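You operate a simulated robot arm through the tools that you are given. There is no shell and no other tool. Be economical: measure what you need, move in short steps, check, and stop when the job is done.

Carry out the task below with a simulated robot arm. There is one attempt and no reset: what you move stays moved.

TASK
Put the rubber wedge on the middle of the table away on the top of the door side leaf.

It is judged by the outcome, as a careful person would: the job done as asked, and still so three seconds after it is handed in. It fails if anything else is knocked over, pushed out of place, dropped, spilled or broken.

THE ROBOT
A 7-joint arm with a two-finger parallel gripper, fixed in place. Base frame: the origin is at the foot of the arm, x ahead of it, y to its left, z up; the work surface is at about z = 0. Lengths are in cm, angles in degrees, forces in N, time in s.
With the tool pointing down near the work surface it reaches from about 22 to 58 cm from the base axis. Its first joint turns from -66.0 to 66.0 degrees. Payload 2.5 kg.
Tool frame: the origin (TCP) lies between the finger pads and is the grasp point; the fingertips stand 2.3 cm ahead of it; z points along the fingers, y is the line along which they close. The gripper opens to 9.4 cm. The fingers are 3.8 cm wide and 1 cm thick; the gripper's body (5.4 by 9.6 cm) begins 3.9 cm behind the TCP.
Orientation is that of the tool frame in the base frame, as a unit quaternion [x, y, z, w]. With the fingers straight down and closing along the base's y, the tool's x points along the base's -x, its y along +y and its z along -z.

THE INTERFACE
- The arm moves only by the tool nudge_tool. Its argument "motion" is a list of rows, each an object (a shift or turn left out is 0, a gripper value left out holds the last) with "dp": the shift along the tool's x, y, z in cm, a list of three; "yaw": the turn about the tool's z in degrees. In form: [{"dp": [dx, dy, dz], "yaw": yaw}, ...]. A call has 1 to 10 rows; each row is the pose to reach, as a shift and turn from the pose commanded when the call began, along the tool's axes at that moment. "jaw" is the finger opening in cm, from 0 to 9.4, set as the call begins (left out, the last holds). A row lasts 0.2 s, in which the tool goes at most 5 cm and 8.6 degrees; a call with a longer step from one row to the next is refused whole, and so is a gripper value outside its range. A pose out of reach is approached as far as the arm can. The call stops where the force on the tool passes 40 N (or 10 N more than at its start, if that is more) or the arm is blocked; 0.2 s more then pass. The fingers move at their own pace (about 10.8 cm/s each) and stop on an object; they squeeze with about 34 N. The grip force told is the motor's: it shows also when the fingers shut on nothing. Time passes only in rows, and 0.2 s behind the last, so rows that repeat a pose let the fingers close. It gives the time, the measured TCP pose, the force on the tool (base axes), the opening and the grip force at its end, in the units of the frame above (readings bear some noise).
- Cameras (640 x 400 px; columns grow to the right, rows downward): "scene" is fixed at [11.57, -41.25, 53.05]; the picture's right is [0.82, -0.57, 0.00], its down [-0.40, -0.58, -0.71] and it looks along [0.41, 0.59, -0.70] (base axes); focal length 247 px, centre (320, 200). "wrist" rides on the gripper at [-3.9, 0, -4.4] in the tool frame; the picture's right is [0.00, -1.00, 0.00], its down [0.97, 0.00, -0.24] and it looks along [0.24, 0.00, 0.97] (tool axes); focal length 218 px, centre (320, 200).
- get_image(camera): a new picture of that camera. No time passes.
- point_at(camera, pixels): for up to 12 pixels [column, row] of the newest picture of that camera ("zoom" is the newest enlarged one), the place [x, y, z] in the base frame of the surface seen there, good to about 0.2 cm. No time passes.
- close_up(camera, box): a new picture of the part [left, top, right, bottom] of that camera's present view, enlarged. No time passes.
- close_job(): hands the job in; it is judged then, once.

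Work in short steps. Measure before you move; look again where a grasp or a placing could have gone wrong, and mend it. You have 60 turns and 22 pictures in all, the two below and enlarged ones among them. Open the gripper and draw the arm clear of the work before you hand the job in, unless the task says otherwise; then end with one line.

The tools are called by a JSON object that holds its "fn" and its "kwargs". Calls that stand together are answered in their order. nudge_tool: Moves the arm, as the interface text tells. Its arguments: {"type":"object","properties":{"motion":{"type":"array"},"jaw":{"type":"number"}},"required":["motion"]} The other tools are called the same way: get_image (camera) takes a picture; point_at (camera, pixels) gives the place of the surface under pixels of a picture; close_up (camera, box) takes an enlarged picture of a part of a camera's view; close_job () hands the job in.

At the start:

```text
t: 0.0
tool_pos: [35.86, -7.32, 24.67]
ee_rot: [0.001, 1.0, 0.0, 0.0]
contact_force: [0.4, -0.1, 0.4]
gripper_width: 9.4
gripper_force: 0.1
```

scene: 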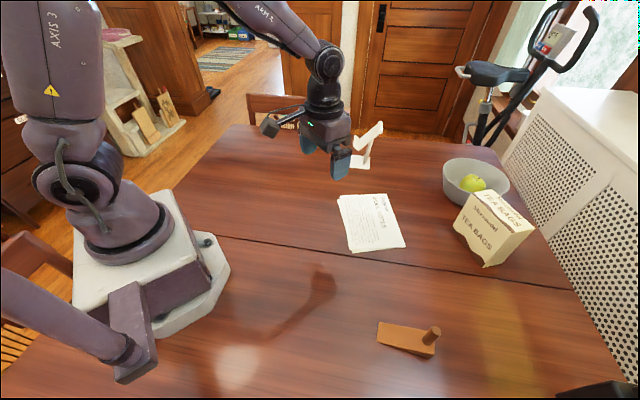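
wrist: 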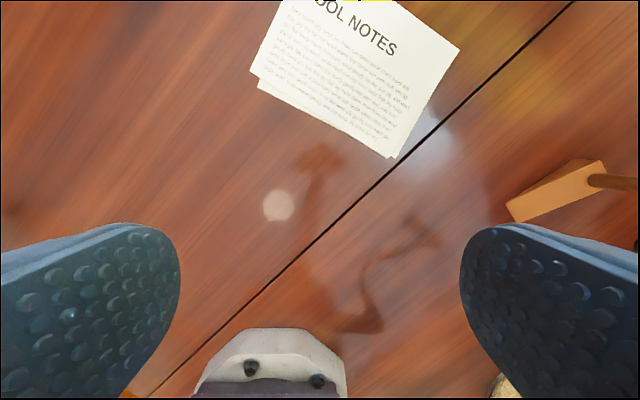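

I'll look closer at the orange wedge near (408,338), the white object near (367,148), and the paper.

{"fn": "close_up", "kwargs": {"camera": "scene", "box": [320, 100, 440, 260]}}

{"fn": "close_up", "kwargs": {"camera": "scene", "box": [350, 290, 480, 371]}}

{"fn": "point_at", "kwargs": {"camera": "scene", "pixels": [[378, 340], [380, 323], [434, 355], [437, 337], [431, 330], [236, 126], [205, 235], [570, 289], [405, 262], [355, 165], [375, 128], [495, 150]]}}

```text
2.50 times, centred on (380, 180) of scene
```

zoom: 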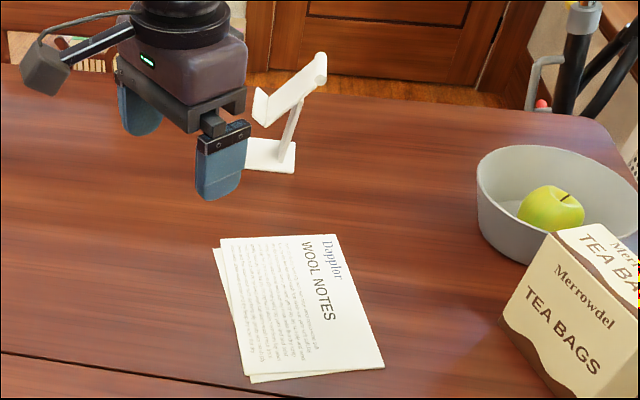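

```text
4.92 times, centred on (415, 330) of scene
```

zoom: 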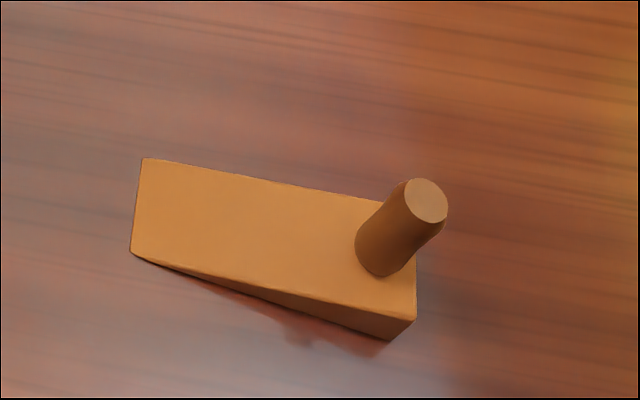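

```text
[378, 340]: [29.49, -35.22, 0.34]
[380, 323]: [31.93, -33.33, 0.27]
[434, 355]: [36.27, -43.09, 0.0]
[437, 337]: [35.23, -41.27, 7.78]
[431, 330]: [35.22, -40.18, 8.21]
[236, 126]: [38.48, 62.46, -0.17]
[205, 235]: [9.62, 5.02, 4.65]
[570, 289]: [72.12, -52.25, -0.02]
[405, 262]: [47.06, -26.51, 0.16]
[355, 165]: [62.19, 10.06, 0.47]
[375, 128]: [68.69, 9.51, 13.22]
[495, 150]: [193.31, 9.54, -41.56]
```

The wedge is the orange one on the near side of the seam; the door is beyond the seam. I measure the leaf, its free room, and the seam, and the wedge more finely in the zoom.

{"fn": "point_at", "kwargs": {"camera": "scene", "pixels": [[230, 238], [350, 255], [300, 248], [290, 200], [270, 215], [300, 225], [320, 225], [338, 196], [350, 252], [406, 244], [420, 220], [250, 180]]}}

{"fn": "point_at", "kwargs": {"camera": "zoom", "pixels": [[134, 250], [145, 162], [385, 338], [412, 317], [412, 285], [376, 203], [428, 190], [428, 215], [375, 270], [360, 230], [300, 240], [410, 200]]}}

```text
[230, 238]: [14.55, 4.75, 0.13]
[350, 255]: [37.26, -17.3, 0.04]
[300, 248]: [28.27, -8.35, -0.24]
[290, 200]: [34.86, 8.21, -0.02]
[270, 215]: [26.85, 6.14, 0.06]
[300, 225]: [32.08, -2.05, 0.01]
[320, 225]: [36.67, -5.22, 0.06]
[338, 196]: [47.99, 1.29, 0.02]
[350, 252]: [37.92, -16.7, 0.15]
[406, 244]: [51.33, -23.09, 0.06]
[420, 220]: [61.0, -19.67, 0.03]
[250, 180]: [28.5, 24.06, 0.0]
```

```text
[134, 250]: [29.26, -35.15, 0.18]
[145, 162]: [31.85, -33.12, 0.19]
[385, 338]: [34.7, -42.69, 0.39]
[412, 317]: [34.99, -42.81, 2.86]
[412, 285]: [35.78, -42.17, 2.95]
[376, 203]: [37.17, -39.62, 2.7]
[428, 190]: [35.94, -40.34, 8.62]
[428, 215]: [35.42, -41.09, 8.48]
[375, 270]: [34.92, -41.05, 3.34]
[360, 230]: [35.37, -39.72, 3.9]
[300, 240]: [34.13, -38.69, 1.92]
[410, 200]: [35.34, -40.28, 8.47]
```

Seam is about x+y=20; free leaf spot near (35,8), z=0. The wedge's peg stands at about (35.4,-40.6), top 8.5, wedge axis about -53°. I move above it, yawing +53 so the fingers close across the wedge's width.

{"fn": "nudge_tool", "kwargs": {"motion": [{"dp": [0.05, -3.33, 0.9], "yaw": 5.3}, {"dp": [0.1, -6.66, 1.8], "yaw": 10.6}, {"dp": [0.15, -9.99, 2.7], "yaw": 15.9}, {"dp": [0.2, -13.32, 3.6], "yaw": 21.2}, {"dp": [0.25, -16.65, 4.5], "yaw": 26.5}, {"dp": [0.3, -19.98, 5.4], "yaw": 31.8}, {"dp": [0.35, -23.31, 6.3], "yaw": 37.1}, {"dp": [0.4, -26.64, 7.2], "yaw": 42.4}, {"dp": [0.4, -29.97, 8.1], "yaw": 47.7}, {"dp": [0.4, -33.3, 9.0], "yaw": 53}], "jaw": 6}}

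{"fn": "get_image", "kwargs": {"camera": "wrist"}}

```text
t: 2.2
tool_pos: [35.44, -40.69, 15.52]
ee_rot: [0.447, 0.894, -0.001, 0.0]
contact_force: [-0.6, -0.6, -0.1]
gripper_width: 6.03
gripper_force: 0.1
```

```text
17 pictures are left
```

wrist: 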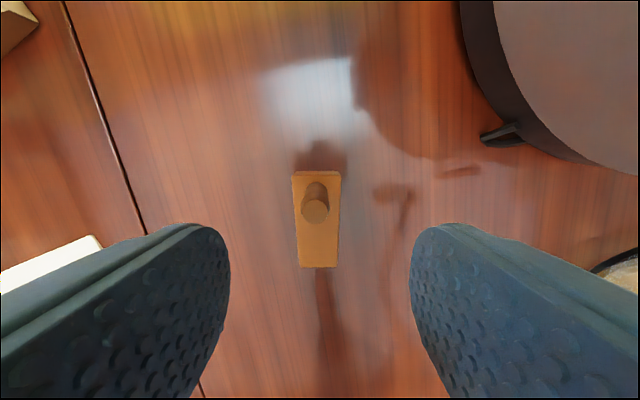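

Aligned well. I measure the peg top at (316,210), its base, and the dark round object at upper right.

{"fn": "point_at", "kwargs": {"camera": "wrist", "pixels": [[316, 202], [316, 210], [316, 218], [305, 210], [327, 210], [315, 190], [318, 250], [302, 266], [338, 266], [485, 138], [470, 80], [620, 258]]}}

```text
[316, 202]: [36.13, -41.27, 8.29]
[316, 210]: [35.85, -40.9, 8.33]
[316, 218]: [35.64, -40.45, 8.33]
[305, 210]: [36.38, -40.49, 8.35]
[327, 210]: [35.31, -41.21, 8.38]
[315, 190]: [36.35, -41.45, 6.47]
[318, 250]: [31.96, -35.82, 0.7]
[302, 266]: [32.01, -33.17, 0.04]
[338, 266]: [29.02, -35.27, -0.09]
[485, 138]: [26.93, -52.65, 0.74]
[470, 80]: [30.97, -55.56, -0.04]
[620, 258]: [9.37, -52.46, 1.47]
```

Peg centre is (35.85,-40.85), top 8.3. I correct and descend to TCP z≈5.6 (tips about 3.3, just above the wedge top).

{"fn": "nudge_tool", "kwargs": {"motion": [{"dp": [-0.38, 0.23, 2]}, {"dp": [-0.38, 0.23, 4.5]}, {"dp": [-0.38, 0.23, 7]}, {"dp": [-0.38, 0.23, 8.8]}, {"dp": [-0.38, 0.23, 9.8]}]}}

{"fn": "get_image", "kwargs": {"camera": "wrist"}}

```text
t: 3.4
tool_pos: [35.93, -40.9, 5.74]
ee_rot: [0.446, 0.895, 0.0, 0.0]
contact_force: [-0.4, -0.4, 0.0]
gripper_width: 5.97
gripper_force: 0.1
```

```text
16 pictures are left
```

wrist: 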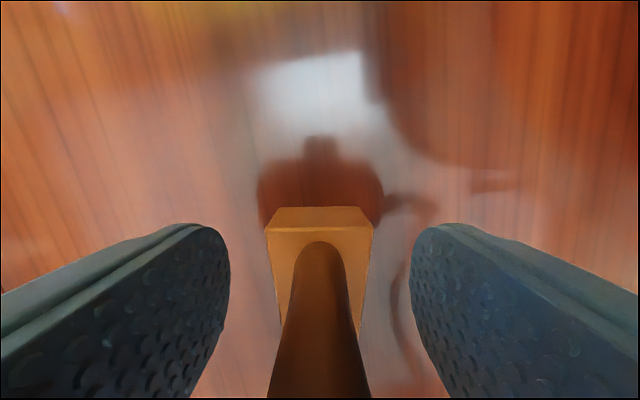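

The peg is centred between the fingers; no contact. Now I close.

{"fn": "nudge_tool", "kwargs": {"motion": [{"dp": [0, 0, 0]}, {"dp": [0, 0, 0]}, {"dp": [0, 0, 0]}], "jaw": 0}}

{"fn": "nudge_tool", "kwargs": {"motion": [{"dp": [0, 0, -0.8]}, {"dp": [0, 0, -2.5]}, {"dp": [0, 0, -5]}]}}

{"fn": "get_image", "kwargs": {"camera": "scene"}}

```text
t: 4.2
tool_pos: [35.94, -40.99, 5.72]
ee_rot: [0.446, 0.895, 0.0, 0.0]
contact_force: [-0.7, -0.2, 0.3]
gripper_width: 1.7
gripper_force: 34.5
```

```text
t: 5.0
tool_pos: [35.99, -40.9, 11.04]
ee_rot: [0.446, 0.895, 0.0, 0.0]
contact_force: [0.2, -0.4, 0.1]
gripper_width: 1.68
gripper_force: 34.2
```

```text
15 pictures are left
```

scene: 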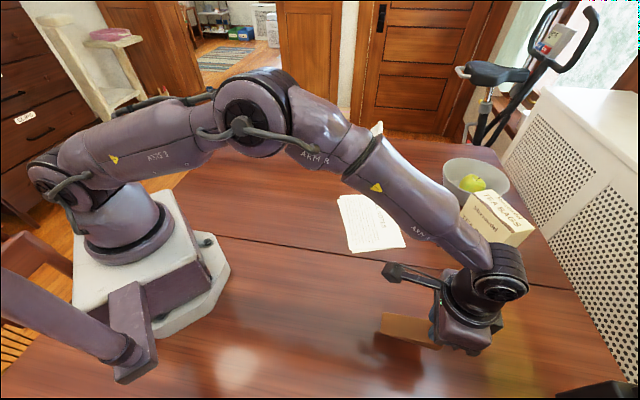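

The wedge is held (1.68 cm, 34 N) and lifted. I carry it at height toward (35,8) on the leaf in two calls.

{"fn": "nudge_tool", "kwargs": {"motion": [{"dp": [0, 0, -2.5]}, {"dp": [0, 0, -5]}, {"dp": [2.5, 1.8, -6]}, {"dp": [5, 3.6, -6]}, {"dp": [7.5, 5.4, -6]}, {"dp": [10, 7.2, -6]}, {"dp": [12.5, 9, -6]}, {"dp": [15, 10.8, -6]}, {"dp": [17.5, 12.6, -6]}, {"dp": [20, 14.4, -6]}]}}

{"fn": "nudge_tool", "kwargs": {"motion": [{"dp": [2.5, 1.8, 0]}, {"dp": [5, 3.6, 0]}, {"dp": [7.5, 5.4, 0]}, {"dp": [10, 7.2, 0]}, {"dp": [12.5, 9, 0]}, {"dp": [15, 10.8, 0]}, {"dp": [17.5, 12.6, 0]}, {"dp": [19.8, 14.2, 0]}, {"dp": [19.8, 14.2, 0]}]}}

{"fn": "get_image", "kwargs": {"camera": "scene"}}

{"fn": "get_image", "kwargs": {"camera": "wrist"}}

```text
t: 7.2
tool_pos: [35.6, -16.1, 16.87]
ee_rot: [0.447, 0.895, 0.0, 0.0]
contact_force: [0.9, 0.8, -0.8]
gripper_width: 1.71
gripper_force: 33.7
```

```text
t: 9.2
tool_pos: [34.81, 8.4, 16.9]
ee_rot: [0.447, 0.895, 0.0, 0.0]
contact_force: [0.5, -0.2, -0.7]
gripper_width: 1.71
gripper_force: 34.1
```

```text
14 pictures are left
```

scene: 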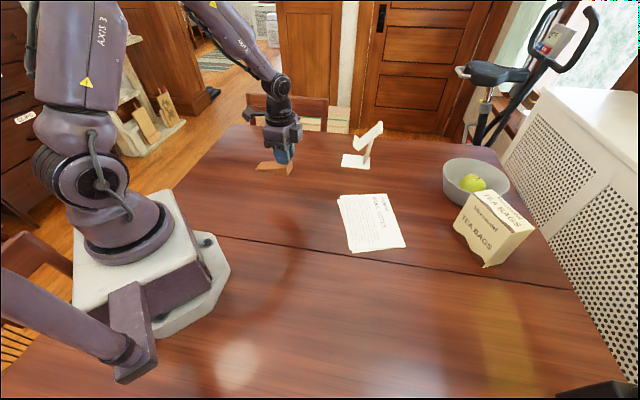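

```text
13 pictures are left
```

wrist: 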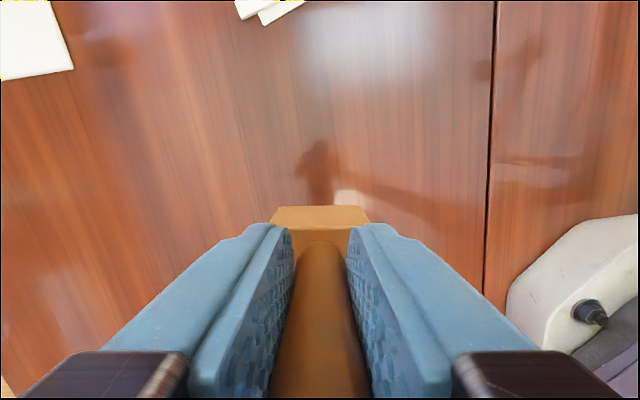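

The wedge hangs level over clear leaf. I lower by 10.9 quickly-then-slowly, to about 0.2 cm above the surface.

{"fn": "nudge_tool", "kwargs": {"motion": [{"dp": [0, 0, 2.5]}, {"dp": [0, 0, 5]}, {"dp": [0, 0, 7.5]}, {"dp": [0, 0, 9.3]}, {"dp": [0, 0, 10.3]}, {"dp": [0, 0, 10.8]}, {"dp": [0, 0, 11.0]}, {"dp": [0, 0, 11.0]}]}}

{"fn": "close_up", "kwargs": {"camera": "scene", "box": [230, 130, 350, 205]}}

```text
t: 11.0
tool_pos: [34.79, 8.16, 5.91]
ee_rot: [0.446, 0.895, 0.0, 0.0]
contact_force: [0.0, -0.1, -0.9]
gripper_width: 1.67
gripper_force: 33.7
```

```text
5.33 times, centred on (290, 168) of scene
```

zoom: 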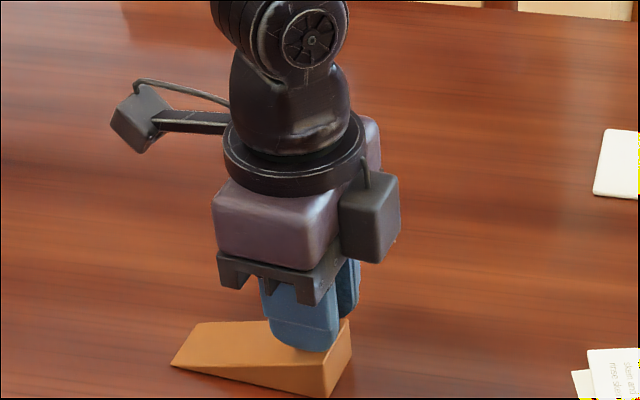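

Nearly on the surface; I ease down to contact.

{"fn": "nudge_tool", "kwargs": {"motion": [{"dp": [0, 0, 0.1]}, {"dp": [0, 0, 0.15]}, {"dp": [0, 0, 0.2]}, {"dp": [0, 0, 0.2]}]}}

```text
t: 12.0
tool_pos: [34.86, 8.23, 5.78]
ee_rot: [0.446, 0.895, 0.001, 0.0]
contact_force: [-6.4, -1.7, 25.1]
gripper_width: 1.71
gripper_force: 33.9
```

Contact of 25 N: it is on the surface. I ease up 0.1, open, then withdraw straight up.

{"fn": "nudge_tool", "kwargs": {"motion": [{"dp": [0, 0, -0.1]}, {"dp": [0, 0, -0.1]}]}}

{"fn": "nudge_tool", "kwargs": {"motion": [{"dp": [0, 0, 0]}, {"dp": [0, 0, 0]}, {"dp": [0, 0, 0]}], "jaw": 6}}

{"fn": "nudge_tool", "kwargs": {"motion": [{"dp": [0, 0, -1.5]}, {"dp": [0, 0, -4]}, {"dp": [0, 0, -7]}, {"dp": [0, 0, -10]}, {"dp": [0, 0, -13]}, {"dp": [0, 0, -16]}]}}

{"fn": "get_image", "kwargs": {"camera": "scene"}}

{"fn": "get_image", "kwargs": {"camera": "wrist"}}

```text
t: 12.6
tool_pos: [34.77, 8.21, 5.71]
ee_rot: [0.446, 0.895, 0.001, 0.001]
contact_force: [2.0, 1.3, 3.0]
gripper_width: 1.7
gripper_force: 34.1
```

```text
t: 13.4
tool_pos: [34.78, 8.24, 5.78]
ee_rot: [0.446, 0.895, 0.0, 0.0]
contact_force: [0.1, -0.1, -0.4]
gripper_width: 6.0
gripper_force: 0.0
```

```text
t: 14.8
tool_pos: [34.75, 7.98, 21.78]
ee_rot: [0.446, 0.895, -0.001, -0.001]
contact_force: [-0.3, 0.4, 0.7]
gripper_width: 6.0
gripper_force: 0.1
```

```text
11 pictures are left
```

scene: 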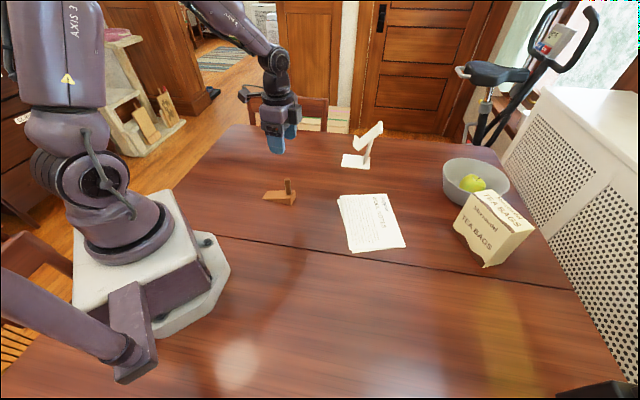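

```text
10 pictures are left
```

wrist: 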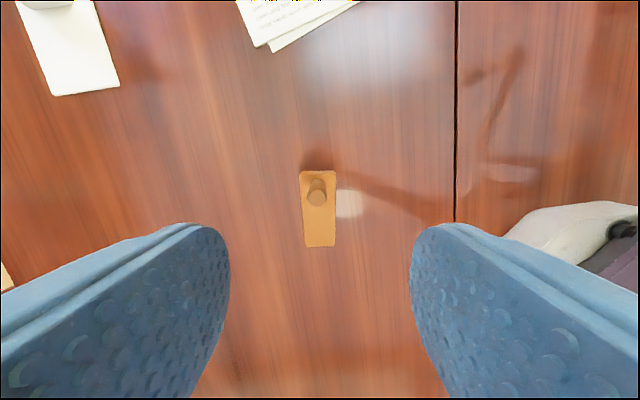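

The wedge stands flat on the leaf at (280,195) in the scene picture, beyond the seam, with everything else in place and the arm clear. Handing in.

{"fn": "close_job", "kwargs": {}}

```text
The job is handed in.
```

The rubber wedge now rests flat on the top of the door side leaf, at about (35, 8) cm and well clear of the seam. Nothing else was moved, and the gripper is open and clear.
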